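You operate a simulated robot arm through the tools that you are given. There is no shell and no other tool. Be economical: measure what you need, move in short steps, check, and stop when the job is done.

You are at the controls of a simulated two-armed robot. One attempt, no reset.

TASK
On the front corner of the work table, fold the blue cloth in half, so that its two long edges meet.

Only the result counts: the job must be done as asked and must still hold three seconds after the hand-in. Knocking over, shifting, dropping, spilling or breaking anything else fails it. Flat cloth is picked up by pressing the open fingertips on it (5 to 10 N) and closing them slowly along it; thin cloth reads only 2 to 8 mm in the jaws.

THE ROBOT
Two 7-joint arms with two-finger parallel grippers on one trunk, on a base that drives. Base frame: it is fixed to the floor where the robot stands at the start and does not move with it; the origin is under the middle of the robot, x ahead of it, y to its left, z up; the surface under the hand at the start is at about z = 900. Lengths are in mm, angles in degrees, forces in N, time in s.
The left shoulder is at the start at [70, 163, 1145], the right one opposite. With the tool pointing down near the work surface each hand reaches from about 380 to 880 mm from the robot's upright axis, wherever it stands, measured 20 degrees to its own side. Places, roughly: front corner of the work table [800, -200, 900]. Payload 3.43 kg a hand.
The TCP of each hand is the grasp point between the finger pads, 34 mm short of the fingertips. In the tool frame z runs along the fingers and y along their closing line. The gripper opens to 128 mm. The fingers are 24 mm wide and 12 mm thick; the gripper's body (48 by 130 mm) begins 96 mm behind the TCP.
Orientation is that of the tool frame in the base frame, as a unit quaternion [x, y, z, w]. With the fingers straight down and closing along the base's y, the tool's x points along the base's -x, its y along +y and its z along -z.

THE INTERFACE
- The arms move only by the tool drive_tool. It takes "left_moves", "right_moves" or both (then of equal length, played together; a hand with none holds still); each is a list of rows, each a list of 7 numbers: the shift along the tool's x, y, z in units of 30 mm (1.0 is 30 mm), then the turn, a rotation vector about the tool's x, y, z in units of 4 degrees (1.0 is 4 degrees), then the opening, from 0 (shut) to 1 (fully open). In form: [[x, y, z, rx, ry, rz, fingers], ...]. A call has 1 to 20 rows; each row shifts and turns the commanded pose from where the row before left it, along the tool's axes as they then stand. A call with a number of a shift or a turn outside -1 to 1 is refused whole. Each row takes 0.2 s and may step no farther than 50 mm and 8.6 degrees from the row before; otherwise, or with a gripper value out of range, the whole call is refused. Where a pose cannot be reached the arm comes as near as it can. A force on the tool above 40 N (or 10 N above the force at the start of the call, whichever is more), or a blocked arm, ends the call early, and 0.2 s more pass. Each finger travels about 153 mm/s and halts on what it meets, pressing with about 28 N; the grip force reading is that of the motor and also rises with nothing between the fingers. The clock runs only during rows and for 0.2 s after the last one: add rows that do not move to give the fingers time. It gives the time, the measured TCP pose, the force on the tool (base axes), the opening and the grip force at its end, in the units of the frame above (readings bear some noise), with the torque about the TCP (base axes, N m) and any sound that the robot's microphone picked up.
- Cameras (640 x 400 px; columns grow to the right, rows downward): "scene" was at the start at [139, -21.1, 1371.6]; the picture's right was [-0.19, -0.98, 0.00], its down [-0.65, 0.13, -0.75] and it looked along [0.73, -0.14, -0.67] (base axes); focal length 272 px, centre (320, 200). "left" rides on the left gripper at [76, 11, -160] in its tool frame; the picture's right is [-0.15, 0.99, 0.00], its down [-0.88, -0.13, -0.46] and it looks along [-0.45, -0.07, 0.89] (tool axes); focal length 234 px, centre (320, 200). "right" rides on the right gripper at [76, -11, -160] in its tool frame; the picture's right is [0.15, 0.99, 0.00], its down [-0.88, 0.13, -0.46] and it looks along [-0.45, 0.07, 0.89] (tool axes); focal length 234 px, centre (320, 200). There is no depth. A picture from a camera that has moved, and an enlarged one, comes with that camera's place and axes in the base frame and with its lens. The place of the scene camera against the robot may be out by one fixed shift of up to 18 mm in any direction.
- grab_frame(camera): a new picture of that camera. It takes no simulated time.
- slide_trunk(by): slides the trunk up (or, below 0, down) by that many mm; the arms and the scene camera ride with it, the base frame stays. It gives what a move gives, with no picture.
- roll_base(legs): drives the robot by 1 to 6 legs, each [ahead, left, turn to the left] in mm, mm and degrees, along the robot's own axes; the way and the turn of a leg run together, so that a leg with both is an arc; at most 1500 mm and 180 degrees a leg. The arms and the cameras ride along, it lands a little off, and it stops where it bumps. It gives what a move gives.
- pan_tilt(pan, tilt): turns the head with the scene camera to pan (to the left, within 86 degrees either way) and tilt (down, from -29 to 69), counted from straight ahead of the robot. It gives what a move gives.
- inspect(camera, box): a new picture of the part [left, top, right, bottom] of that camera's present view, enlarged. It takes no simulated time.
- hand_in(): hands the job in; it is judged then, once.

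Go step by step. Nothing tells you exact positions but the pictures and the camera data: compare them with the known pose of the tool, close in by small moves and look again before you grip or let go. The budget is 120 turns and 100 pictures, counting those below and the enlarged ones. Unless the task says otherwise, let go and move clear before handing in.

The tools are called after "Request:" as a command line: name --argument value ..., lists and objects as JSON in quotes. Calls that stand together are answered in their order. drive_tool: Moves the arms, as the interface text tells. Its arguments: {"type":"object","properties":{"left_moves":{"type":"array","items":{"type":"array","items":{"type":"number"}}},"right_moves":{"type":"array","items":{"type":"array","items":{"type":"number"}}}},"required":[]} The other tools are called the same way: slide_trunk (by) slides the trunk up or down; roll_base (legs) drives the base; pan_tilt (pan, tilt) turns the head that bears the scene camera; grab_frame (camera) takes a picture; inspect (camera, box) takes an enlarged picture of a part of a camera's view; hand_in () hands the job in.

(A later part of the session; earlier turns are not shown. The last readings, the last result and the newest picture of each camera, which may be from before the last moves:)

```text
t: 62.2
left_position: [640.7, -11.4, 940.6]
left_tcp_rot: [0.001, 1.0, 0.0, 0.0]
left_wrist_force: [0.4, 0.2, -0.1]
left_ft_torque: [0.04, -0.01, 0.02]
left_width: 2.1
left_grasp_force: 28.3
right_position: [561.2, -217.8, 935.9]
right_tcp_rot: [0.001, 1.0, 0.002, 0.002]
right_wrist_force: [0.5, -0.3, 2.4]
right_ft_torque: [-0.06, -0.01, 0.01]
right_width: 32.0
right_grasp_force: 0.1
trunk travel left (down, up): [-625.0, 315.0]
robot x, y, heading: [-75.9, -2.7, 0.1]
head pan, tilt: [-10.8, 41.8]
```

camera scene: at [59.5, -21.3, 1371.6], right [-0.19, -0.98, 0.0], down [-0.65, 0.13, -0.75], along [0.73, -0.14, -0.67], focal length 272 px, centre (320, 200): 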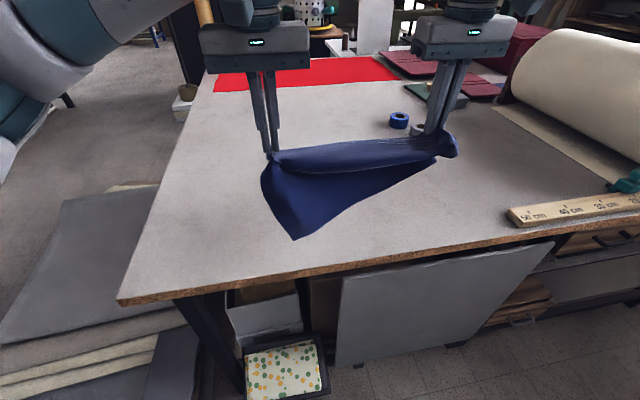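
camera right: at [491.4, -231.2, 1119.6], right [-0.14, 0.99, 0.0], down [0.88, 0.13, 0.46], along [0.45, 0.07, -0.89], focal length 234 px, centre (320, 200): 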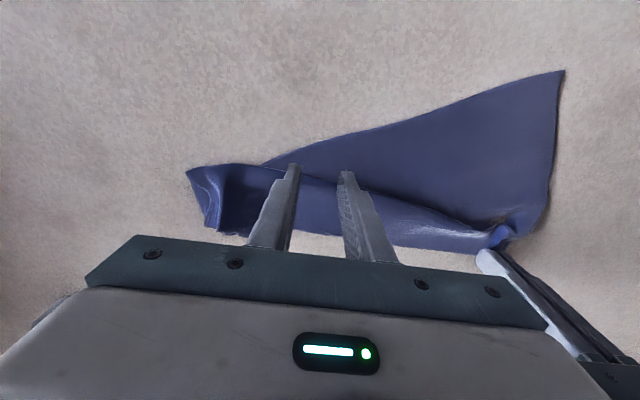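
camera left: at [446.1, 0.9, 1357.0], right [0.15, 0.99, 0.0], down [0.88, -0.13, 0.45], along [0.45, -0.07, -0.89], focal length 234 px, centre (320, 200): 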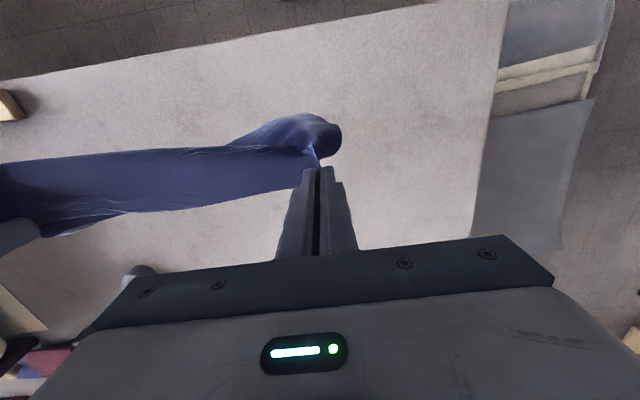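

Request:
drive_tool --right_moves '[[0, 0, 0.05, 0, 0, 0, 0.25], [0, 0, 0, 0, 0, 0, 0.235], [0, 0, 0, 0, 0, 0, 0.22], [0, 0, 0, 0, 0, 0, 0.205], [0, 0, 0, 0, 0, 0, 0.19], [0, 0, 0, 0, 0, 0, 0.175], [0, 0, 0, 0, 0, 0, 0.16], [0, 0, 0, 0, 0, 0, 0.145], [0, 0, 0, 0, 0, 0, 0.13], [0, 0, 0, 0, 0, 0, 0.115], [0, 0, 0, 0, 0, 0, 0.1], [0, 0, 0, 0, 0, 0, 0.085], [0, 0, 0, 0, 0, 0, 0.07], [0, 0, 0, 0, 0, 0, 0.055], [0, 0, 0, 0, 0, 0, 0.04], [0, 0, 0, 0, 0, 0, 0.025], [0, 0, 0, 0, 0, 0, 0.01], [0, 0, 0, 0, 0, 0, 0], [0, 0, 0, 0, 0, 0, 0]]'

Request:
grab_frame --camera "right"

```text
t: 66.2
left_position: [640.2, -11.5, 943.7]
left_tcp_rot: [0.001, 1.0, 0.0, 0.0]
left_wrist_force: [0.6, -0.2, 0.3]
left_ft_torque: [-0.02, -0.04, -0.01]
left_width: 2.2
left_grasp_force: 27.9
right_position: [559.7, -219.3, 935.9]
right_tcp_rot: [0.001, 1.0, 0.002, 0.004]
right_wrist_force: [0.3, -0.6, 17.2]
right_ft_torque: [-0.14, 0.04, 0.0]
right_width: 1.9
right_grasp_force: 27.7
trunk travel left (down, up): [-625.0, 315.0]
robot x, y, heading: [-79.4, 1.0, -0.3]
head pan, tilt: [-10.8, 41.8]
```

```text
38 pictures are left
camera right: at [484.3, -229.9, 1093.8], right [-0.14, 0.99, 0.0], down [0.88, 0.13, 0.46], along [0.46, 0.07, -0.89], focal length 234 px, centre (320, 200)
```

right: 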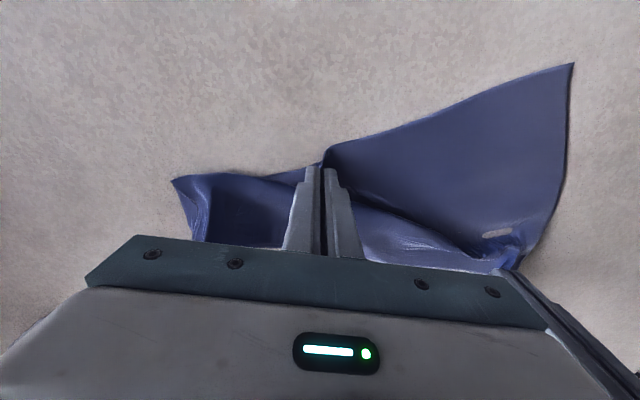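

Gripped. Lift 8 mm and pull toward me.

Request:
drive_tool --right_moves '[[0, 0, -0.3, 0, 0, 0, 0], [0.4, -0.1, 0, 0, 0, 0, 0], [0.4, -0.1, 0, 0, 0, 0, 0], [0.4, -0.1, 0, 0, 0, 0, 0], [0.4, -0.1, 0, 0, 0, 0, 0], [0.4, -0.1, 0, 0, 0, 0, 0], [0.4, -0.1, 0, 0, 0, 0, 0], [0.4, -0.1, 0, 0, 0, 0, 0], [0.4, -0.1, 0, 0, 0, 0, 0], [0.4, -0.1, 0, 0, 0, 0, 0], [0, 0, 0, 0, 0, 0, 0]]'

Request:
inspect --camera "scene" --box '[200, 90, 480, 265]'

```text
t: 68.6
left_position: [641.1, -14.3, 940.6]
left_tcp_rot: [0.001, 1.0, -0.001, -0.001]
left_wrist_force: [-10.1, -14.2, 0.8]
left_ft_torque: [-0.54, 0.45, 0.24]
left_width: 2.5
left_grasp_force: 28.2
right_position: [455.2, -243.9, 944.1]
right_tcp_rot: [0.0, 1.0, 0.0, 0.002]
right_wrist_force: [12.0, 15.3, 0.5]
right_ft_torque: [0.54, -0.39, -0.23]
right_width: 1.9
right_grasp_force: 28.0
trunk travel left (down, up): [-625.0, 315.0]
robot x, y, heading: [-81.0, 1.4, -0.4]
head pan, tilt: [-10.8, 41.8]
```

```text
2.29 times, centred on (340, 178) of scene
camera zoom: at [60.1, -21.0, 1371.5], right [-0.19, -0.98, 0.0], down [-0.65, 0.13, -0.75], along [0.73, -0.14, -0.67], focal length 621 px, centre (274, 251)
```

zoom: 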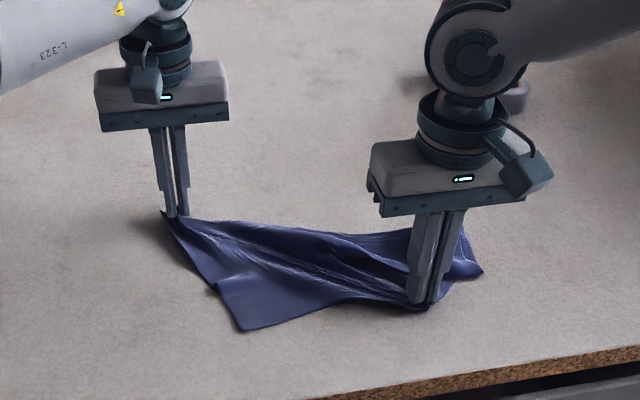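

Taut diagonally now. Ease, release the right hand and look.

Request:
drive_tool --right_moves '[[-0.2, 0.2, 0.2, 0, 0, 0, 0], [0, 0, 0, 0, 0, 0, 0.15], [0, 0, 0, 0, 0, 0, 0.25], [0, 0, -0.5, 0, 0, 0, 0.25], [0, 0, -0.8, 0, 0, 0, 0.25], [0, -0.8, -0.8, 0, 0, 0, 0.25], [0, -1, -0.8, 0, 0, 0, 0.25], [0, -1, -0.5, 0, 0, 0, 0.25], [0, -1, 0, 0, 0, 0, 0.25], [0, -1, 0, 0, 0, 0, 0.25], [0, 0, 0, 0, 0, 0, 0.25]]'

Request:
inspect --camera "scene" --box '[200, 90, 480, 265]'

```text
t: 71.0
left_position: [641.4, -10.7, 940.9]
left_tcp_rot: [0.001, 1.0, -0.001, 0.001]
left_wrist_force: [0.4, -0.1, 0.6]
left_ft_torque: [0.0, 0.04, 0.0]
left_width: 2.4
left_grasp_force: 28.0
right_position: [460.4, -381.2, 1038.3]
right_tcp_rot: [0.001, 1.0, -0.001, 0.001]
right_wrist_force: [0.0, 0.4, 0.1]
right_ft_torque: [0.06, -0.01, 0.01]
right_width: 32.1
right_grasp_force: 0.1
trunk travel left (down, up): [-625.0, 315.0]
robot x, y, heading: [-79.1, 2.2, 0.1]
head pan, tilt: [-10.8, 41.8]
```

```text
2.29 times, centred on (340, 178) of scene
camera zoom: at [60.1, -20.4, 1371.5], right [-0.19, -0.98, 0.0], down [-0.65, 0.13, -0.75], along [0.73, -0.14, -0.67], focal length 621 px, centre (274, 251)
```

zoom: 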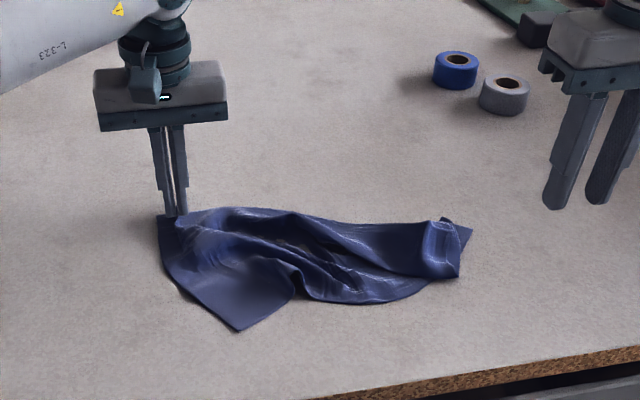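

Request:
inspect --camera "right" --box '[200, 60, 640, 335]'

Request:
inspect --camera "scene" --box '[260, 165, 420, 265]'

```text
1.45 times, centred on (420, 198) of right
camera zoom: at [384.9, -391.9, 1197.7], right [-0.14, 0.99, 0.0], down [0.88, 0.13, 0.46], along [0.45, 0.07, -0.89], focal length 341 px, centre (174, 204)
```

zoom: 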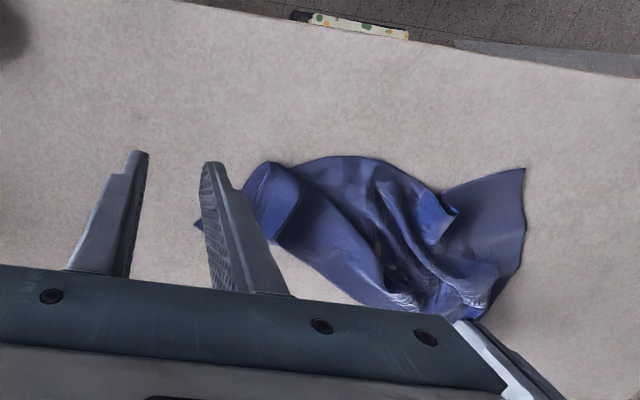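

```text
4.00 times, centred on (340, 215) of scene
camera zoom: at [60.1, -20.4, 1371.5], right [-0.19, -0.98, 0.0], down [-0.65, 0.13, -0.75], along [0.73, -0.14, -0.67], focal length 1086 px, centre (240, 140)
```

zoom: 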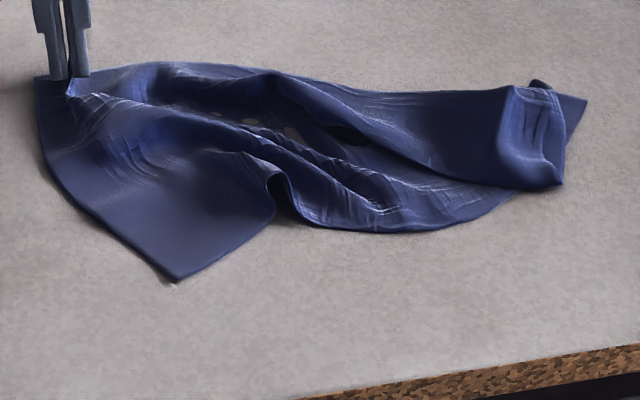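

It's crumpled at the right end. I'll lift it all by the left grip to let it hang free and untangle.

Request:
drive_tool --left_moves '[[0, 0, -0.9, 0, 0, 0, 0], [0.2, 0, -0.9, 0, 0, 0, 0], [0.2, 0, -0.9, 0, 0, 0, 0], [0.2, 0, -0.9, 0, 0, 0, 0], [0.2, 0, -0.9, 0, 0, 0, 0], [0.2, 0, -0.9, 0, 0, 0, 0], [0.2, 0, -0.9, 0, 0, 0, 0], [0.2, 0, -0.9, 0, 0, 0, 0], [0.2, 0, -0.9, 0, 0, 0, 0], [0.2, 0, -0.9, 0, 0, 0, 0], [0.2, 0, -0.9, 0, 0, 0, 0], [0.2, 0, -0.9, 0, 0, 0, 0], [0.2, 0, -0.9, 0, 0, 0, 0], [0.2, 0, -0.9, 0, 0, 0, 0], [0.2, 0, -0.9, 0, 0, 0, 0], [0, 0, -0.9, 0, 0, 0, 0], [0, 0, 0, 0, 0, 0, 0], [0, 0, 0, 0, 0, 0, 0], [0, 0, 0, 0, 0, 0, 0]]'

Request:
grab_frame --camera "scene"

```text
t: 75.0
left_position: [550.6, -8.1, 1368.4]
left_tcp_rot: [0.003, 1.0, -0.001, 0.001]
left_wrist_force: [-0.3, 0.1, -1.1]
left_ft_torque: [-0.02, 0.01, 0.01]
left_width: 2.3
left_grasp_force: 28.5
left hand out of reach, approached as far as the arm can: row 16
right_position: [459.6, -382.2, 1038.9]
right_tcp_rot: [0.001, 1.0, 0.002, 0.001]
right_wrist_force: [0.3, 0.2, 0.2]
right_ft_torque: [0.0, -0.02, 0.02]
right_width: 32.1
right_grasp_force: 0.1
trunk travel left (down, up): [-625.0, 315.0]
robot x, y, heading: [-78.2, 0.2, -0.2]
head pan, tilt: [-10.8, 41.8]
```

```text
33 pictures are left
camera scene: at [59.4, -21.7, 1371.6], right [-0.19, -0.98, 0.0], down [-0.65, 0.13, -0.75], along [0.73, -0.14, -0.67], focal length 272 px, centre (320, 200)
```

scene: 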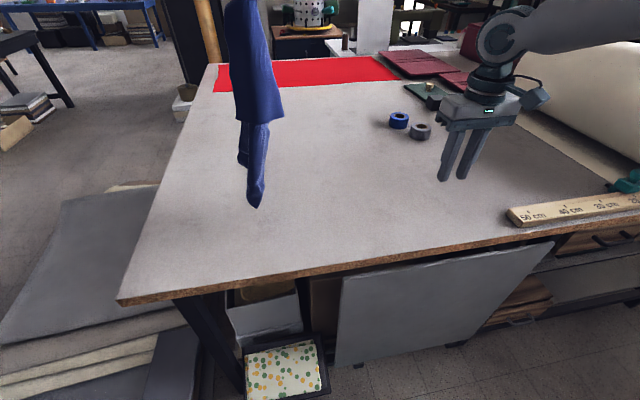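

Hanging free now. Move the right arm aside and bring the hanging cloth toward (440,-250), let it settle, then lay it diagonally.

Request:
drive_tool --left_moves '[[0.367, -0.807, 0, 0, 0, 0, 0], [0.367, -0.807, 0, 0, 0, 0, 0], [0.367, -0.807, 0, 0, 0, 0, 0], [0.367, -0.807, 0, 0, 0, 0, 0], [0.367, -0.807, 0, 0, 0, 0, 0], [0.367, -0.807, 0, 0, 0, 0, 0], [0.367, -0.807, 0, 0, 0, 0, 0], [0.367, -0.807, 0, 0, 0, 0, 0], [0.367, -0.807, 0, 0, 0, 0, 0], [0.367, -0.807, 0, 0, 0, 0, 0], [0, 0, 0, 0, 0, 0, 0], [0, 0, 0, 0, 0, 0, 0], [0, 0, 0, 0, 0, 0, 0], [0, 0, 0, 0, 0, 0, 0], [0, 0, 0, 0, 0, 0, 0]]' --right_moves '[[0.2, -0.7, -0.203, 0, 0, 0, 0.25], [0.2, -0.7, -0.203, 0, 0, 0, 0.25], [0.2, -0.7, -0.203, 0, 0, 0, 0.25], [0.2, -0.7, -0.203, 0, 0, 0, 0.25], [0.2, -0.7, -0.203, 0, 0, 0, 0.25], [0.2, -0.7, -0.203, 0, 0, 0, 0.25], [0.2, -0.7, -0.203, 0, 0, 0, 0.25], [0.2, -0.7, -0.203, 0, 0, 0, 0.25], [0.2, -0.7, -0.203, 0, 0, 0, 0.25], [0.2, -0.7, -0.203, 0, 0, 0, 0.25], [0, 0, 0, 0, 0, 0, 0.25], [0, 0, 0, 0, 0, 0, 0.25], [0, 0, 0, 0, 0, 0, 0.25], [0, 0, 0, 0, 0, 0, 0.25], [0, 0, 0, 0, 0, 0, 0.25]]'

Request:
grab_frame --camera "scene"

```text
t: 76.7
left_position: [511.4, -144.7, 1268.1]
left_tcp_rot: [-0.018, 0.996, -0.007, -0.091]
left_wrist_force: [-0.2, -0.2, -0.5]
left_ft_torque: [0.02, -0.02, -0.04]
left_width: 2.2
left_grasp_force: 27.9
left hand out of reach, approached as far as the arm can: row 4, 5, 6, 7, 8
right_position: [417.7, -530.5, 1079.1]
right_tcp_rot: [0.001, 1.0, 0.001, 0.001]
right_wrist_force: [0.6, 0.6, -0.1]
right_ft_torque: [0.02, 0.02, -0.01]
right_width: 32.0
right_grasp_force: 0.1
trunk travel left (down, up): [-625.0, 315.0]
robot x, y, heading: [-77.0, 1.3, -0.0]
head pan, tilt: [-10.8, 41.8]
stopped in row 8 (left hand): the arm was blocked; the commanded pose is now the measured one
```

```text
32 pictures are left
camera scene: at [60.0, -23.4, 1371.5], right [-0.19, -0.98, 0.0], down [-0.65, 0.13, -0.75], along [0.73, -0.14, -0.67], focal length 272 px, centre (320, 200)
```

scene: 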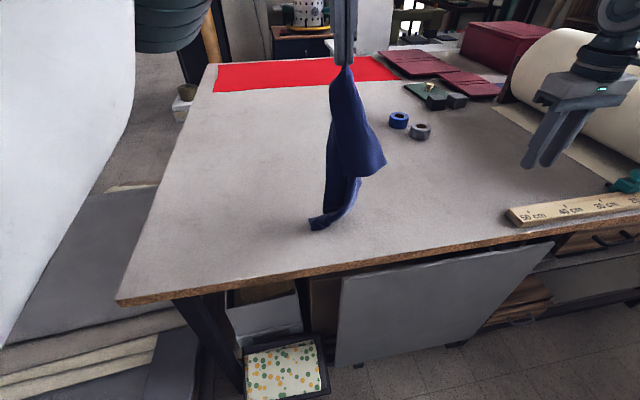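

The left arm hit its height/reach limit and the tail touches the table. Raise the trunk 110 mm so it hangs free.

Request:
slide_trunk --by 110

Request:
drive_tool --left_moves '[[0, 0, 0, 0, -0.65, 0, 0], [0, 0, 0, 0, -0.65, 0, 0], [0.3, -0.5, 0, 0, -0.65, 0, 0], [0.3, -0.5, 0, 0, -0.65, 0, 0], [0.3, -0.5, 0, 0, 0, 0, 0], [0, 0, 0, 0, 0, 0, 0], [0, 0, 0, 0, 0, 0, 0], [0, 0, 0, 0, 0, 0, 0], [0, 0, 0, 0, 0, 0, 0]]'

Request:
grab_frame --camera "scene"

```text
t: 78.1
left_position: [510.8, -141.5, 1379.7]
left_tcp_rot: [-0.017, 0.996, -0.008, -0.09]
left_wrist_force: [0.1, 0.0, 0.2]
left_ft_torque: [0.0, -0.02, -0.03]
left_width: 2.3
left_grasp_force: 27.8
right_position: [416.7, -528.6, 1190.5]
right_tcp_rot: [0.001, 1.0, 0.001, 0.0]
right_wrist_force: [-0.1, 0.0, 0.2]
right_ft_torque: [-0.03, 0.03, -0.02]
right_width: 32.0
right_grasp_force: 0.0
trunk travel left (down, up): [-735.0, 205.0]
robot x, y, heading: [-79.4, 0.2, -0.0]
head pan, tilt: [-10.8, 41.8]
```

```text
t: 80.1
left_position: [483.0, -188.7, 1378.8]
left_tcp_rot: [-0.017, 1.0, -0.005, 0.0]
left_wrist_force: [-0.1, 0.5, 0.3]
left_ft_torque: [0.0, 0.03, 0.02]
left_width: 2.1
left_grasp_force: 27.9
right_position: [419.2, -528.2, 1189.8]
right_tcp_rot: [0.0, 1.0, 0.001, 0.001]
right_wrist_force: [0.9, 0.3, -0.5]
right_ft_torque: [-0.02, 0.02, -0.04]
right_width: 32.0
right_grasp_force: 0.0
trunk travel left (down, up): [-735.0, 205.0]
robot x, y, heading: [-80.0, 4.1, 0.0]
head pan, tilt: [-10.8, 41.8]
```

```text
31 pictures are left
camera scene: at [59.9, -21.3, 1481.5], right [-0.19, -0.98, 0.0], down [-0.65, 0.13, -0.75], along [0.73, -0.14, -0.67], focal length 272 px, centre (320, 200)
```

scene: 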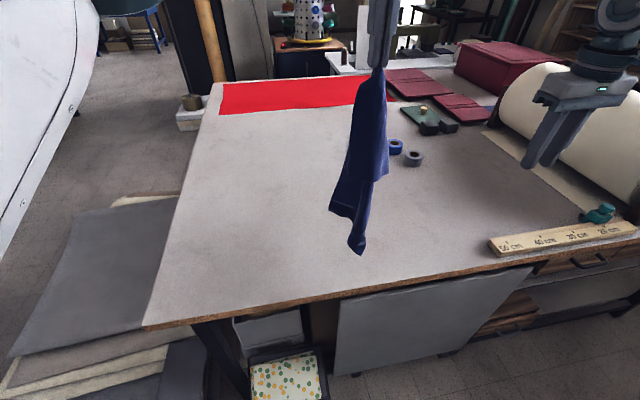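

Hanging freely with both right corners at the bottom. Lay it down toward the left-far side.

Request:
drive_tool --left_moves '[[-0.245, 0.59, 0.73, 0, 0, 0, 0], [-0.245, 0.59, 0.73, 0, 0, 0, 0], [-0.245, 0.59, 0.73, 0, 0, 0, 0], [-0.245, 0.59, 0.73, 0, 0, 0, 0], [-0.245, 0.59, 0.73, 0, 0, 0, 0], [-0.245, 0.59, 0.73, 0, 0, 0, 0], [-0.245, 0.59, 0.73, 0, 0, 0, 0], [-0.245, 0.59, 0.73, 0, 0, 0, 0], [-0.245, 0.59, 0.73, 0, 0, 0, 0], [-0.245, 0.59, 0.73, 0, 0, 0, 0], [-0.245, 0.59, 0.73, 0, 0, 0, 0], [-0.245, 0.59, 0.73, 0, 0, 0, 0], [-0.245, 0.59, 0.73, 0, 0, 0, 0], [-0.245, 0.59, 0.73, 0, 0, 0, 0], [-0.245, 0.59, 0.73, 0, 0, 0, 0], [-0.245, 0.59, 0.73, 0, 0, 0, 0], [-0.245, 0.59, 0.73, 0, 0, 0, 0], [-0.245, 0.59, 0.73, 0, 0, 0, 0], [-0.245, 0.59, 0.73, 0, 0, 0, 0], [-0.245, 0.59, 0.7, 0, 0, 0, 0]]'

Request:
grab_frame --camera "scene"

```text
t: 84.3
left_position: [618.7, 162.8, 941.8]
left_tcp_rot: [-0.017, 1.0, -0.007, 0.001]
left_wrist_force: [-0.9, -1.1, 4.6]
left_ft_torque: [-0.03, 0.04, 0.02]
left_width: 2.2
left_grasp_force: 28.0
right_position: [417.3, -528.2, 1190.7]
right_tcp_rot: [0.001, 1.0, 0.001, 0.001]
right_wrist_force: [1.0, -0.7, 0.3]
right_ft_torque: [0.0, 0.01, -0.02]
right_width: 31.8
right_grasp_force: 0.0
trunk travel left (down, up): [-735.0, 205.0]
robot x, y, heading: [-78.1, 1.5, -0.3]
head pan, tilt: [-10.8, 41.8]
```

```text
30 pictures are left
camera scene: at [59.3, -20.9, 1481.8], right [-0.19, -0.98, 0.0], down [-0.65, 0.13, -0.75], along [0.73, -0.14, -0.67], focal length 272 px, centre (320, 200)
```

scene: 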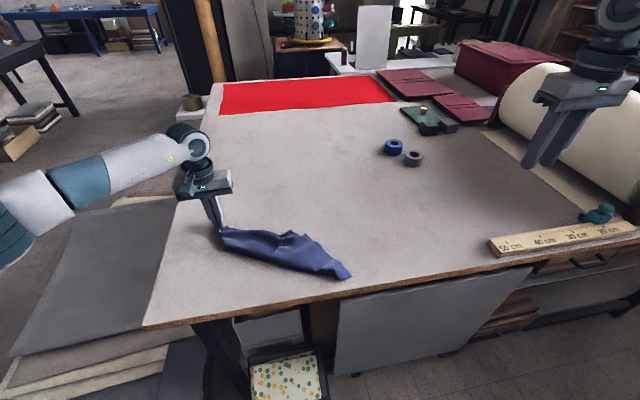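

Request:
inspect --camera "scene" --box '[200, 200, 376, 310]'

```text
3.64 times, centred on (288, 255) of scene
camera zoom: at [59.3, -20.9, 1481.8], right [-0.19, -0.98, 0.0], down [-0.65, 0.13, -0.75], along [0.73, -0.14, -0.67], focal length 988 px, centre (436, 0)
```

zoom: 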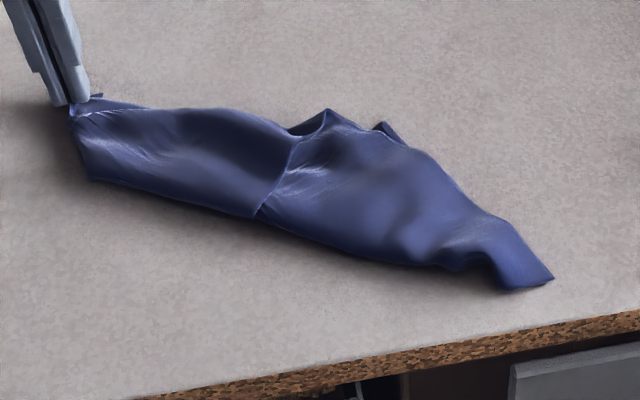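

Request:
grab_frame --camera "left"

```text
28 pictures are left
camera left: at [542.0, 173.1, 1101.1], right [0.11, 0.99, -0.01], down [0.88, -0.1, 0.46], along [0.45, -0.06, -0.89], focal length 234 px, centre (320, 200)
```

left: 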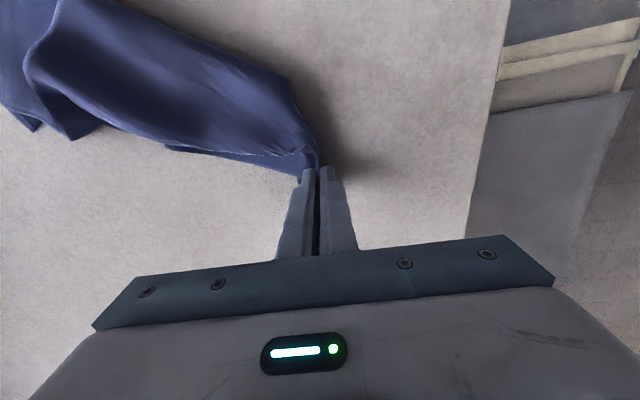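

I read the layout as: grip near far-left corner, far-right corner at about (555,-72), near-right corner at (395,-155). Bring the right hand above (560,-85) to check.

Request:
drive_tool --right_moves '[[-0.278, 0.869, 0.353, 0, 0, 0, 0.25], [-0.278, 0.869, 0.353, 0, 0, 0, 0.25], [-0.278, 0.869, 0.353, 0, 0, 0, 0.25], [-0.278, 0.869, 0.353, 0, 0, 0, 0.25], [-0.278, 0.869, 0.353, 0, 0, 0, 0.25], [-0.278, 0.869, 0.353, 0, 0, 0, 0.25], [-0.278, 0.869, 0.353, 0, 0, 0, 0.25], [-0.278, 0.869, 0.353, 0, 0, 0, 0.25], [-0.278, 0.869, 0.353, 0, 0, 0, 0.25], [-0.278, 0.869, 0.353, 0, 0, 0, 0.25], [-0.278, 0.869, 0.353, 0, 0, 0, 0.25], [-0.278, 0.869, 0.353, 0, 0, 0, 0.25], [-0.278, 0.869, 0.353, 0, 0, 0, 0.25], [-0.278, 0.869, 0.353, 0, 0, 0, 0.25], [-0.278, 0.869, 0.353, 0, 0, 0, 0.25], [-0.278, 0.869, 0.353, 0, 0, 0, 0.25], [-0.278, 0.869, 0.353, 0, 0, 0, 0.25], [0, 0, 0, 0, 0, 0, 0.25]]'

Request:
grab_frame --camera "right"

```text
t: 88.1
left_position: [617.2, 162.5, 938.7]
left_tcp_rot: [-0.017, 1.0, -0.005, 0.001]
left_wrist_force: [0.4, -0.2, 6.8]
left_ft_torque: [-0.05, 0.06, 0.02]
left_width: 2.3
left_grasp_force: 28.0
right_position: [509.1, -177.3, 1049.4]
right_tcp_rot: [0.0, 1.0, 0.001, 0.002]
right_wrist_force: [-0.5, -0.3, -0.2]
right_ft_torque: [0.0, 0.02, 0.0]
right_width: 32.0
right_grasp_force: 0.0
right hand out of reach, approached as far as the arm can: row 14, 15, 16, 17
trunk travel left (down, up): [-735.0, 205.0]
robot x, y, heading: [-78.3, -1.5, -0.0]
head pan, tilt: [-10.8, 41.8]
```

```text
27 pictures are left
camera right: at [432.4, -188.4, 1207.2], right [-0.14, 0.99, 0.0], down [0.88, 0.13, 0.46], along [0.45, 0.07, -0.89], focal length 234 px, centre (320, 200)
```

right: 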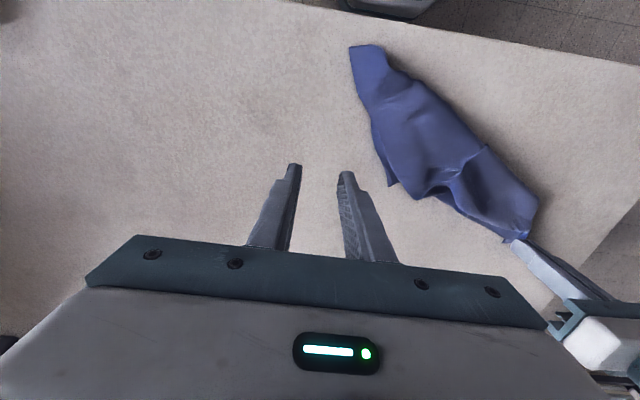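

The right arm can't cross that far. I'll let go with the left, and shift the base 140 mm to the left so both corners fall in each arm's own zone.

Request:
drive_tool --left_moves '[[0, 0, -0.1, 0, 0, 0, 0.1], [0, 0, 0, 0, 0, 0, 0.25], [0, 0, -0.5, 0, 0, 0, 0.25], [0, 0, -1, 0, 0, 0, 0.25], [0, 0, -1, 0, 0, 0, 0.25], [0, 0, -1, 0, 0, 0, 0.25], [0, 0, 0, 0, 0, 0, 0.25]]' --right_moves '[[0, 0, 0, 0, 0, 0, 0.25], [0, 0, 0, 0, 0, 0, 0.25], [0, 0, 0, 0, 0, 0, 0.25], [0, 0, 0, 0, 0, 0, 0.25], [0, 0, 0, 0, 0, 0, 0.25], [0, 0, 0, 0, 0, 0, 0.25], [0, 0, 0, 0, 0, 0, 0.25]]'

Request:
roll_base --legs '[[0, 140, 0]]'

Request:
grab_frame --camera "right"

```text
t: 89.7
left_position: [617.2, 164.3, 1047.5]
left_tcp_rot: [-0.018, 1.0, -0.006, 0.0]
left_wrist_force: [0.4, 0.4, -0.3]
left_ft_torque: [0.01, -0.02, 0.0]
left_width: 31.9
left_grasp_force: 0.0
right_position: [508.8, -178.1, 1048.4]
right_tcp_rot: [0.001, 1.0, 0.0, 0.001]
right_wrist_force: [0.0, 0.7, -0.5]
right_ft_torque: [-0.01, -0.02, -0.01]
right_width: 32.3
right_grasp_force: 0.1
trunk travel left (down, up): [-735.0, 205.0]
robot x, y, heading: [-82.5, -0.4, -0.3]
head pan, tilt: [-10.8, 41.8]
```

```text
t: 91.0
left_position: [617.5, 301.6, 1048.3]
left_tcp_rot: [-0.017, 1.0, -0.005, 0.001]
left_wrist_force: [0.0, 0.1, 0.4]
left_ft_torque: [0.02, 0.0, -0.04]
left_width: 32.1
left_grasp_force: 0.1
right_position: [508.3, -39.6, 1048.6]
right_tcp_rot: [0.001, 1.0, 0.002, 0.002]
right_wrist_force: [-0.5, -0.1, 0.0]
right_ft_torque: [0.01, -0.03, 0.0]
right_width: 32.2
right_grasp_force: 0.0
trunk travel left (down, up): [-735.0, 205.0]
robot x, y, heading: [-76.8, 137.0, -0.0]
head pan, tilt: [-10.8, 41.8]
```

```text
26 pictures are left
camera right: at [433.5, -50.1, 1206.7], right [-0.14, 0.99, 0.0], down [0.88, 0.13, 0.46], along [0.45, 0.07, -0.89], focal length 234 px, centre (320, 200)
```

right: 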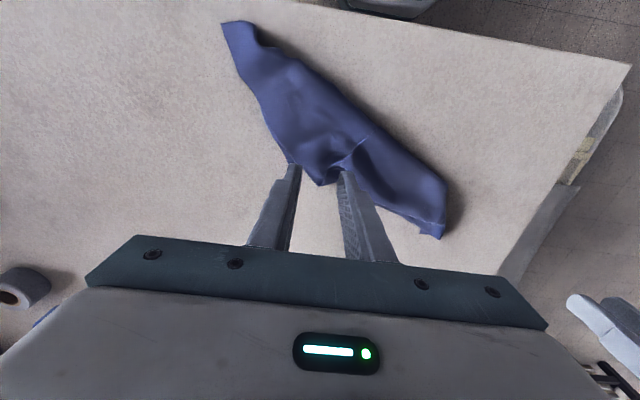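

Request:
drive_tool --right_moves '[[0, -0.9, -0.2, 0, 0, 0, 0.25], [0, -0.9, -0.2, 0, 0, 0, 0.25], [0, -0.9, -0.2, 0, 0, 0, 0.25], [0, -0.9, 0, 0, 0, 0, 0.25], [0, 0, 0, 0, 0, 0, 0.25]]'

Request:
inspect --camera "right" --box '[280, 20, 560, 195]'

Request:
inspect --camera "scene" --box '[270, 190, 430, 290]'

```text
t: 92.2
left_position: [616.6, 304.1, 1047.3]
left_tcp_rot: [-0.016, 1.0, -0.006, 0.001]
left_wrist_force: [0.8, 0.4, -0.1]
left_ft_torque: [-0.02, 0.03, 0.0]
left_width: 32.0
left_grasp_force: 0.1
right_position: [507.4, -145.4, 1065.5]
right_tcp_rot: [0.001, 1.0, 0.0, 0.001]
right_wrist_force: [0.0, -0.2, 0.3]
right_ft_torque: [-0.01, 0.01, 0.05]
right_width: 31.8
right_grasp_force: 0.0
trunk travel left (down, up): [-735.0, 205.0]
robot x, y, heading: [-83.6, 140.9, -0.2]
head pan, tilt: [-10.8, 41.8]
```

```text
2.29 times, centred on (420, 108) of right
camera zoom: at [432.2, -156.8, 1223.6], right [-0.14, 0.99, 0.0], down [0.88, 0.13, 0.46], along [0.45, 0.07, -0.89], focal length 535 px, centre (91, 411)
```

zoom: 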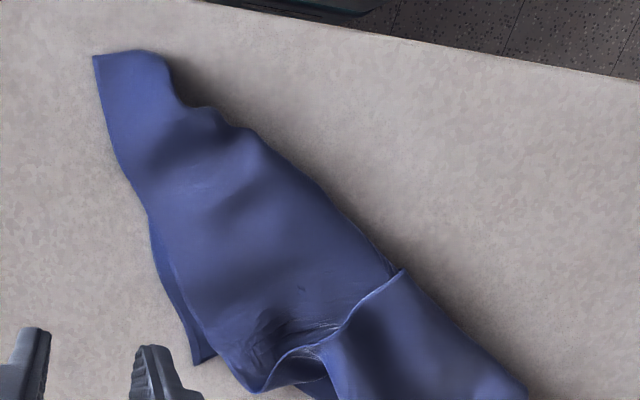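

```text
4.00 times, centred on (350, 240) of scene
camera zoom: at [60.5, 119.0, 1481.5], right [-0.19, -0.98, 0.0], down [-0.65, 0.13, -0.75], along [0.73, -0.14, -0.67], focal length 1086 px, centre (200, 40)
```

zoom: 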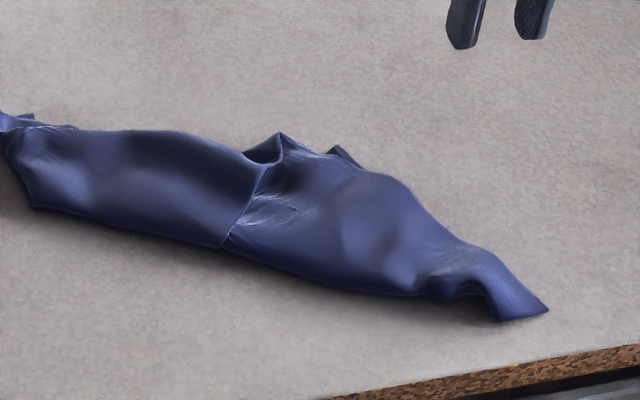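

Topology is clear now: the near-left corner lies on top at about (476,36) and should go to about (400,195). I'll fetch it with the left hand.

Request:
drive_tool --left_moves '[[0.435, -0.825, 0.24, 0, 0, 0, 0.25], [0.435, -0.825, 0.24, 0, 0, 0, 0.25], [0.435, -0.825, 0.24, 0, 0, 0, 0.25], [0.435, -0.825, 0.24, 0, 0, 0, 0.25], [0.435, -0.825, 0.24, 0, 0, 0, 0.25], [0.435, -0.825, 0.24, 0, 0, 0, 0.25], [0.435, -0.825, 0.24, 0, 0, 0, 0.25], [0.435, -0.825, 0.24, 0, 0, 0, 0.25], [0.435, -0.825, 0.24, 0, 0, 0, 0.25], [0.435, -0.825, 0.24, 0, 0, 0, 0.25], [0, 0, 0, 0, 0, 0, 0.25]]' --right_moves '[[0, -0.3, 0, 0, 0, 0, 0.25], [0, -0.3, 0, 0, 0, 0, 0.25], [0, -0.3, 0, 0, 0, 0, 0.25], [0, -0.3, 0, 0, 0, 0, 0.25], [0, -0.3, 0, 0, 0, 0, 0.25], [0, -0.3, 0, 0, 0, 0, 0.25], [0, -0.3, 0, 0, 0, 0, 0.25], [0, 0, 0, 0, 0, 0, 0.25], [0, 0, 0, 0, 0, 0, 0.25], [0, 0, 0, 0, 0, 0, 0.25], [0, 0, 0, 0, 0, 0, 0.25]]'

Request:
inspect --camera "left" --box '[180, 60, 500, 260]'

```text
t: 94.6
left_position: [495.9, 51.8, 977.4]
left_tcp_rot: [-0.016, 1.0, -0.006, 0.0]
left_wrist_force: [0.1, -0.7, 0.2]
left_ft_torque: [-0.04, -0.02, 0.0]
left_width: 32.0
left_grasp_force: 0.0
right_position: [508.8, -209.2, 1065.5]
right_tcp_rot: [0.001, 1.0, 0.001, 0.0]
right_wrist_force: [0.1, 0.2, 0.1]
right_ft_torque: [-0.03, -0.01, 0.02]
right_width: 32.1
right_grasp_force: 0.0
trunk travel left (down, up): [-735.0, 205.0]
robot x, y, heading: [-72.3, 139.6, 0.0]
head pan, tilt: [-10.8, 41.8]
```

```text
2.00 times, centred on (340, 160) of left
camera zoom: at [419.4, 61.5, 1139.5], right [0.11, 0.99, -0.01], down [0.88, -0.1, 0.46], along [0.45, -0.06, -0.89], focal length 468 px, centre (280, 280)
```

zoom: 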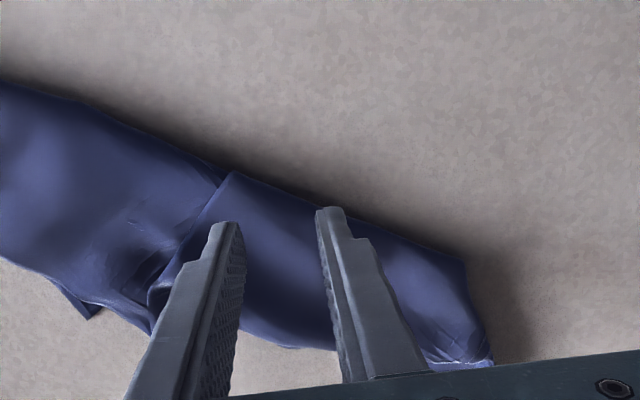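

Request:
drive_tool --left_moves '[[-0.27, -0.13, 0.4, 0, 0, 0, 0.25], [0, 0, 0.4, 0, 0, 0, 0.25], [0, 0, 0.25, 0, 0, 0, 0.25], [0, 0, 0.1, 0, 0, 0, 0.25], [0, 0, 0, 0, 0, 0, 0.25]]'

Request:
inspect --camera "left" --box '[180, 60, 500, 260]'

```text
t: 95.8
left_position: [503.1, 46.7, 943.6]
left_tcp_rot: [-0.017, 1.0, -0.006, 0.0]
left_wrist_force: [0.5, -1.6, 0.5]
left_ft_torque: [0.0, 0.03, 0.0]
left_width: 31.8
left_grasp_force: 0.1
right_position: [509.5, -209.6, 1065.6]
right_tcp_rot: [0.001, 1.0, 0.0, 0.0]
right_wrist_force: [0.0, 0.3, -0.2]
right_ft_torque: [-0.01, 0.02, 0.0]
right_width: 32.0
right_grasp_force: 0.2
trunk travel left (down, up): [-735.0, 205.0]
robot x, y, heading: [-78.7, 142.0, 0.1]
head pan, tilt: [-10.8, 41.8]
```

```text
2.00 times, centred on (340, 160) of left
camera zoom: at [426.4, 56.6, 1106.2], right [0.11, 0.99, -0.01], down [0.88, -0.1, 0.46], along [0.45, -0.06, -0.89], focal length 468 px, centre (280, 280)
```

zoom: 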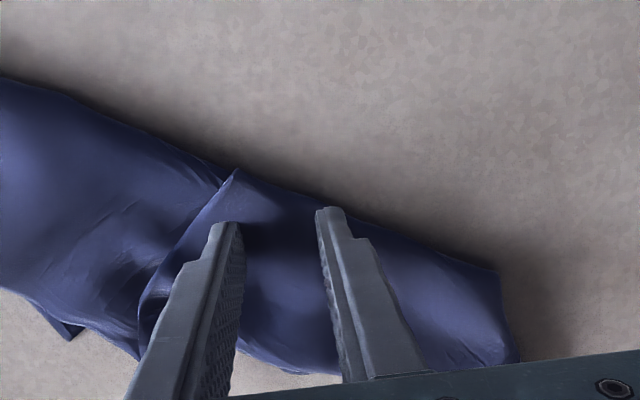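

Request:
drive_tool --left_moves '[[0, 0, 0.1, 0, 0, 0, 0.25], [0, 0, 0, 0, 0, 0, 0.22], [0, 0, 0, 0, 0, 0, 0.2], [0, 0, 0, 0, 0, 0, 0.18], [0, 0, 0, 0, 0, 0, 0.16], [0, 0, 0, 0, 0, 0, 0.14], [0, 0, 0, 0, 0, 0, 0.12], [0, 0, 0, 0, 0, 0, 0.1], [0, 0, 0, 0, 0, 0, 0.08], [0, 0, 0, 0, 0, 0, 0.06], [0, 0, 0, 0, 0, 0, 0.04], [0, 0, 0, 0, 0, 0, 0.02], [0, 0, 0, 0, 0, 0, 0], [0, 0, 0, 0, 0, 0, 0], [0, 0, -0.5, 0, 0, 0, 0], [0, 0, -0.8, 0, 0, 0, 0], [0, 0, 0, 0, 0, 0, 0]]'

Request:
inspect --camera "scene" --box '[240, 170, 432, 290]'

```text
t: 99.4
left_position: [502.9, 44.9, 980.0]
left_tcp_rot: [-0.017, 1.0, -0.005, 0.0]
left_wrist_force: [0.3, -0.8, -0.4]
left_ft_torque: [0.02, 0.01, -0.02]
left_width: 0.1
left_grasp_force: 27.7
right_position: [511.0, -209.3, 1065.5]
right_tcp_rot: [0.001, 1.0, 0.0, 0.0]
right_wrist_force: [0.4, 0.3, 0.5]
right_ft_torque: [0.01, -0.03, -0.01]
right_width: 32.1
right_grasp_force: 0.2
trunk travel left (down, up): [-735.0, 205.0]
robot x, y, heading: [-78.4, 140.5, -0.4]
head pan, tilt: [-10.8, 41.8]
```

```text
3.33 times, centred on (336, 230) of scene
camera zoom: at [60.4, 118.1, 1481.5], right [-0.19, -0.98, 0.0], down [-0.65, 0.13, -0.75], along [0.73, -0.14, -0.67], focal length 905 px, centre (267, 100)
```

zoom: 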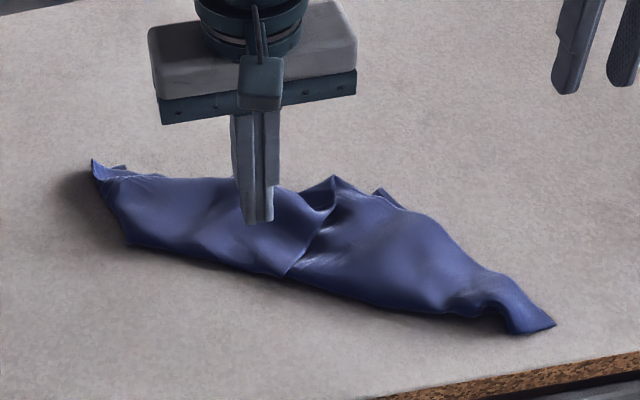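

Missed; press further down this time.

Request:
drive_tool --left_moves '[[0, 0, 0, 0, 0, 0, 0.25], [0, 0, 0.6, 0, 0, 0, 0.28], [0, 0, 0.6, 0, 0, 0, 0.28], [0, 0, 0.2, 0, 0, 0, 0.28], [0, 0, 0, 0, 0, 0, 0.28]]'

```text
t: 100.6
left_position: [502.1, 45.2, 938.3]
left_tcp_rot: [-0.017, 1.0, -0.005, 0.0]
left_wrist_force: [-0.1, -1.0, 3.2]
left_ft_torque: [-0.03, -0.01, 0.01]
left_width: 35.8
left_grasp_force: 0.0
right_position: [508.4, -209.0, 1065.3]
right_tcp_rot: [0.001, 1.0, 0.001, 0.002]
right_wrist_force: [0.1, 0.2, 0.5]
right_ft_torque: [0.02, -0.05, 0.02]
right_width: 31.9
right_grasp_force: 0.1
trunk travel left (down, up): [-735.0, 205.0]
robot x, y, heading: [-82.9, 139.8, -0.3]
head pan, tilt: [-10.8, 41.8]
```

Request:
drive_tool --left_moves '[[0, 0, 0.05, 0, 0, 0, 0.28], [0, 0, 0, 0, 0, 0, 0.26], [0, 0, 0, 0, 0, 0, 0.24], [0, 0, 0, 0, 0, 0, 0.22], [0, 0, 0, 0, 0, 0, 0.2], [0, 0, 0, 0, 0, 0, 0.18], [0, 0, 0, 0, 0, 0, 0.16], [0, 0, 0, 0, 0, 0, 0.14], [0, 0, 0, 0, 0, 0, 0.12], [0, 0, 0, 0, 0, 0, 0.1], [0, 0, 0, 0, 0, 0, 0.08], [0, 0, 0, 0, 0, 0, 0.06], [0, 0, 0, 0, 0, 0, 0.04], [0, 0, 0, 0, 0, 0, 0.02], [0, 0, 0, 0, 0, 0, 0], [0, 0, 0, 0, 0, 0, 0], [0, 0, -0.5, 0, 0, 0, 0], [0, 0, -0.8, 0, 0, 0, 0], [0, 0, 0, 0, 0, 0, 0]]'

Request:
inspect --camera "scene" --box '[240, 170, 432, 290]'

```text
t: 104.6
left_position: [503.8, 45.4, 974.2]
left_tcp_rot: [-0.016, 1.0, -0.005, 0.0]
left_wrist_force: [0.0, -0.1, -1.1]
left_ft_torque: [-0.01, 0.01, 0.01]
left_width: 0.0
left_grasp_force: 27.8
right_position: [509.1, -208.6, 1065.3]
right_tcp_rot: [0.001, 1.0, 0.001, 0.001]
right_wrist_force: [-0.2, -0.6, 0.2]
right_ft_torque: [-0.03, 0.02, 0.0]
right_width: 31.9
right_grasp_force: 0.0
trunk travel left (down, up): [-735.0, 205.0]
robot x, y, heading: [-79.7, 137.4, -0.0]
head pan, tilt: [-10.8, 41.8]
```

```text
3.33 times, centred on (336, 230) of scene
camera zoom: at [60.7, 118.1, 1481.4], right [-0.19, -0.98, 0.0], down [-0.65, 0.13, -0.75], along [0.73, -0.14, -0.67], focal length 905 px, centre (267, 100)
```

zoom: 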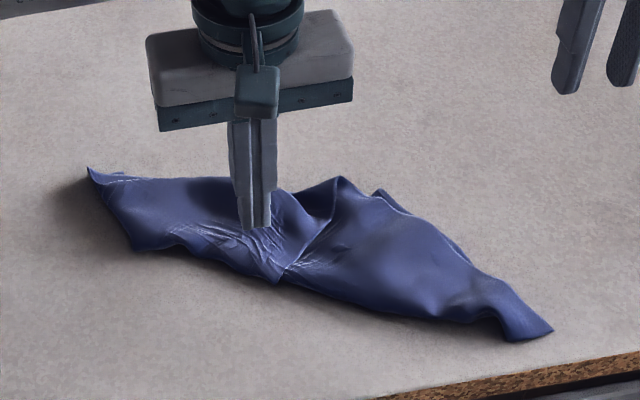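

Slipped; try again with about 9 N.

Request:
drive_tool --left_moves '[[0, 0, 0, 0, 0, 0, 0.25], [0, 0, 0.6, 0, 0, 0, 0.3], [0, 0, 0.5, 0, 0, 0, 0.3], [0, 0, 0.2, 0, 0, 0, 0.3], [0, 0, 0, 0, 0, 0, 0.3]]'

```text
t: 105.8
left_position: [503.4, 46.4, 937.7]
left_tcp_rot: [-0.017, 1.0, -0.006, 0.001]
left_wrist_force: [2.2, 1.1, 11.6]
left_ft_torque: [0.18, -0.14, -0.02]
left_width: 38.3
left_grasp_force: 0.1
right_position: [508.7, -208.3, 1066.4]
right_tcp_rot: [0.0, 1.0, 0.001, 0.002]
right_wrist_force: [-0.8, -0.5, -0.3]
right_ft_torque: [0.01, 0.04, -0.03]
right_width: 31.8
right_grasp_force: 0.1
trunk travel left (down, up): [-735.0, 205.0]
robot x, y, heading: [-75.9, 139.8, 0.1]
head pan, tilt: [-10.8, 41.8]
```

Request:
drive_tool --left_moves '[[0, 0, 0, 0, 0, 0, 0.28], [0, 0, 0, 0, 0, 0, 0.26], [0, 0, 0, 0, 0, 0, 0.24], [0, 0, 0, 0, 0, 0, 0.22], [0, 0, 0, 0, 0, 0, 0.2], [0, 0, 0, 0, 0, 0, 0.18], [0, 0, 0, 0, 0, 0, 0.16], [0, 0, 0, 0, 0, 0, 0.14], [0, 0, 0, 0, 0, 0, 0.12], [0, 0, 0, 0, 0, 0, 0.1], [0, 0, 0, 0, 0, 0, 0.08], [0, 0, 0, 0, 0, 0, 0.06], [0, 0, 0, 0, 0, 0, 0.04], [0, 0, 0, 0, 0, 0, 0.02], [0, 0, 0, 0, 0, 0, 0], [0, 0, 0, 0, 0, 0, 0], [0, 0, -0.5, 0, 0, 0, 0], [0, 0, -0.8, 0, 0, 0, 0], [0, 0, 0, 0, 0, 0, 0]]'

```text
t: 109.8
left_position: [503.4, 47.9, 974.5]
left_tcp_rot: [-0.017, 1.0, -0.006, 0.0]
left_wrist_force: [-0.3, -0.2, -0.2]
left_ft_torque: [0.01, 0.03, -0.02]
left_width: 2.2
left_grasp_force: 28.6
right_position: [509.8, -208.7, 1065.8]
right_tcp_rot: [0.001, 1.0, 0.001, 0.001]
right_wrist_force: [-1.0, -0.5, -0.9]
right_ft_torque: [0.01, 0.01, 0.01]
right_width: 32.1
right_grasp_force: 0.0
trunk travel left (down, up): [-735.0, 205.0]
robot x, y, heading: [-77.4, 137.4, 0.0]
head pan, tilt: [-10.8, 41.8]
```

Caught (2.2 mm). Carry this corner up and over to its place at about (415,185).

Request:
drive_tool --left_moves '[[0, 0, -0.6, 0, 0, 0, 0], [0, 0, -0.6, 0, 0, 0, 0], [0.447, 0.76, 0, 0, 0, 0, 0], [0.447, 0.76, 0, 0, 0, 0, 0], [0.447, 0.76, 0, 0, 0, 0, 0], [0.447, 0.76, 0, 0, 0, 0, 0], [0.447, 0.76, 0.4, 0, 0, 0, 0], [0.447, 0.76, 0.5, 0, 0, 0, 0], [0, 0, 0.7, 0, 0, 0, 0], [0, 0, 0.6, 0, 0, 0, 0], [0, 0, 0, 0, 0, 0, 0]]'

Request:
inspect --camera "scene" --box '[220, 170, 444, 310]'

```text
t: 112.2
left_position: [418.3, 179.8, 942.8]
left_tcp_rot: [-0.015, 1.0, -0.006, 0.001]
left_wrist_force: [1.0, -0.2, 0.0]
left_ft_torque: [-0.01, 0.03, 0.01]
left_width: 2.1
left_grasp_force: 28.2
right_position: [509.5, -209.2, 1064.5]
right_tcp_rot: [0.0, 1.0, 0.0, 0.001]
right_wrist_force: [-1.0, -0.9, 0.7]
right_ft_torque: [0.02, 0.02, -0.01]
right_width: 32.1
right_grasp_force: 0.0
trunk travel left (down, up): [-735.0, 205.0]
robot x, y, heading: [-80.8, 136.3, 0.0]
head pan, tilt: [-10.8, 41.8]
```

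```text
2.86 times, centred on (332, 240) of scene
camera zoom: at [59.7, 118.4, 1481.6], right [-0.19, -0.98, 0.0], down [-0.65, 0.13, -0.75], along [0.73, -0.14, -0.67], focal length 776 px, centre (286, 86)
```

zoom: 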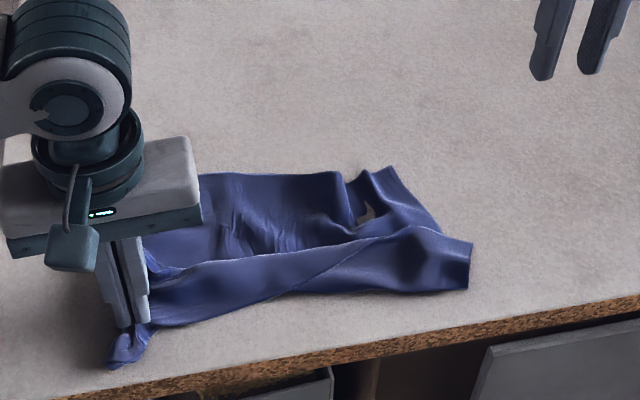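

Big improvement—nearly unfolded. Release left; now bring the right hand over the far-right corner (≈(530,-76)).

Request:
drive_tool --left_moves '[[0, 0, 0.05, 0, 0, 0, 0.15], [0, 0, 0, 0, 0, 0, 0.3], [0, 0, -0.5, 0, 0, 0, 0.3], [0, 0, -1, 0, 0, 0, 0.3], [0, 0.5, -1, 0, 0, 0, 0.3], [0, 0.9, -0.5, 0, 0, 0, 0.3], [0, 0.9, 0, 0, 0, 0, 0.3], [0, 0.5, 0, 0, 0, 0, 0.3]]' --right_moves '[[-0.114, 0.739, 0.58, 0, 0, 0, 0.31], [-0.114, 0.739, 0.58, 0, 0, 0, 0.31], [-0.114, 0.739, 0.58, 0, 0, 0, 0.31], [-0.114, 0.739, 0.58, 0, 0, 0, 0.31], [-0.114, 0.739, 0.58, 0, 0, 0, 0.31], [-0.114, 0.739, 0.58, 0, 0, 0, 0.31], [0, 0, 0, 0, 0, 0, 0.31], [0, 0, 0, 0, 0, 0, 0.31]]'

Request:
grab_frame --camera "right"

```text
t: 114.0
left_position: [413.5, 264.9, 1030.4]
left_tcp_rot: [-0.016, 1.0, -0.006, 0.0]
left_wrist_force: [-0.7, 1.5, -0.1]
left_ft_torque: [0.0, 0.0, 0.01]
left_width: 38.6
left_grasp_force: 0.2
right_position: [523.5, -88.6, 973.2]
right_tcp_rot: [0.002, 1.0, 0.002, 0.001]
right_wrist_force: [0.7, 1.1, 0.3]
right_ft_torque: [-0.02, -0.03, 0.0]
right_width: 39.9
right_grasp_force: 0.2
right hand out of reach, approached as far as the arm can: row 6
trunk travel left (down, up): [-735.0, 205.0]
robot x, y, heading: [-77.1, 140.1, -0.1]
head pan, tilt: [-10.8, 41.8]
```

```text
18 pictures are left
camera right: at [447.6, -100.2, 1131.1], right [-0.14, 0.99, 0.0], down [0.88, 0.13, 0.46], along [0.45, 0.07, -0.89], focal length 234 px, centre (320, 200)
```

right: 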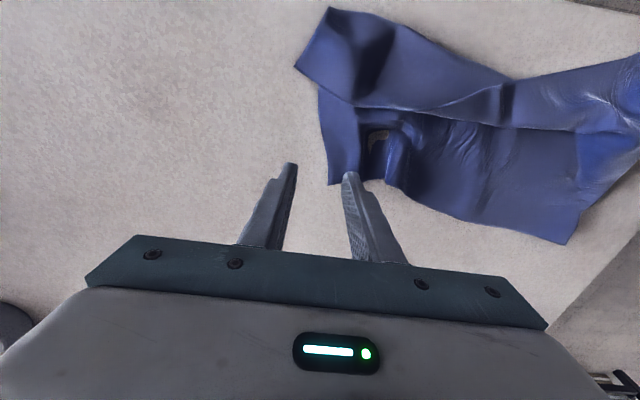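

Very clear now: the far edge runs from (583,232) to (545,-74) with a wrinkle, and the near band is flipped on top with the near edge facing far—just the natural way to finish the fold. Shift base 60 mm left so the right hand reaches, and pinch the far-right corner.

Request:
roll_base --legs '[[0, 60, 0]]'

```text
t: 115.0
left_position: [414.1, 320.3, 1031.3]
left_tcp_rot: [-0.016, 1.0, -0.005, 0.001]
left_wrist_force: [-0.3, -1.6, 0.3]
left_ft_torque: [0.04, -0.01, 0.0]
left_width: 38.3
left_grasp_force: 0.1
right_position: [523.8, -33.2, 971.5]
right_tcp_rot: [0.002, 1.0, 0.003, 0.002]
right_wrist_force: [0.1, -0.8, 0.9]
right_ft_torque: [0.02, 0.0, -0.01]
right_width: 39.7
right_grasp_force: 0.0
trunk travel left (down, up): [-735.0, 205.0]
robot x, y, heading: [-78.2, 199.3, -0.1]
head pan, tilt: [-10.8, 41.8]
```

Request:
drive_tool --right_moves '[[-0.22, -0.38, 0.2, 0, 0, 0, 0.16], [-0.22, -0.38, 0.2, 0, 0, 0, 0.16], [0, 0, 0.4, 0, 0, 0, 0.16], [0, 0, 0.32, 0, 0, 0, 0.16], [0, 0, 0.1, 0, 0, 0, 0.16], [0, 0, 0, 0, 0, 0, 0.16]]'

Request:
inspect --camera "right" --box '[200, 80, 440, 230]'

```text
t: 116.4
left_position: [414.2, 321.7, 1030.4]
left_tcp_rot: [-0.015, 1.0, -0.007, -0.001]
left_wrist_force: [-0.5, -0.4, -0.9]
left_ft_torque: [-0.03, 0.02, -0.03]
left_width: 38.2
left_grasp_force: 0.1
right_position: [528.6, -62.6, 944.0]
right_tcp_rot: [0.002, 1.0, 0.002, 0.003]
right_wrist_force: [-0.1, -0.3, 0.0]
right_ft_torque: [0.0, -0.03, 0.01]
right_width: 20.8
right_grasp_force: 0.0
right hand out of reach, approached as far as the arm can: row 3, 4
trunk travel left (down, up): [-735.0, 205.0]
robot x, y, heading: [-74.8, 196.1, 0.0]
head pan, tilt: [-10.8, 41.8]
```

```text
2.67 times, centred on (320, 155) of right
camera zoom: at [452.8, -73.5, 1101.6], right [-0.14, 0.99, 0.0], down [0.88, 0.12, 0.46], along [0.45, 0.07, -0.89], focal length 624 px, centre (320, 320)
```

zoom: 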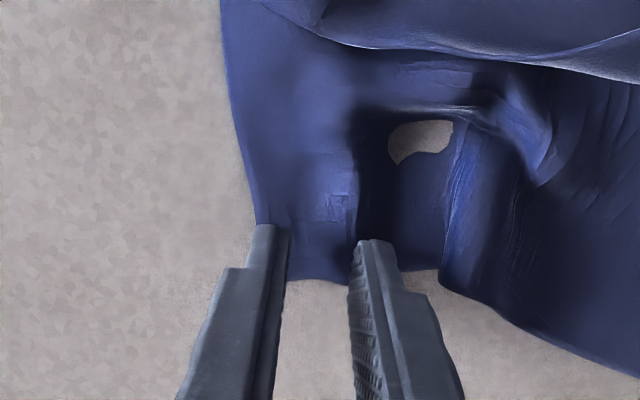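

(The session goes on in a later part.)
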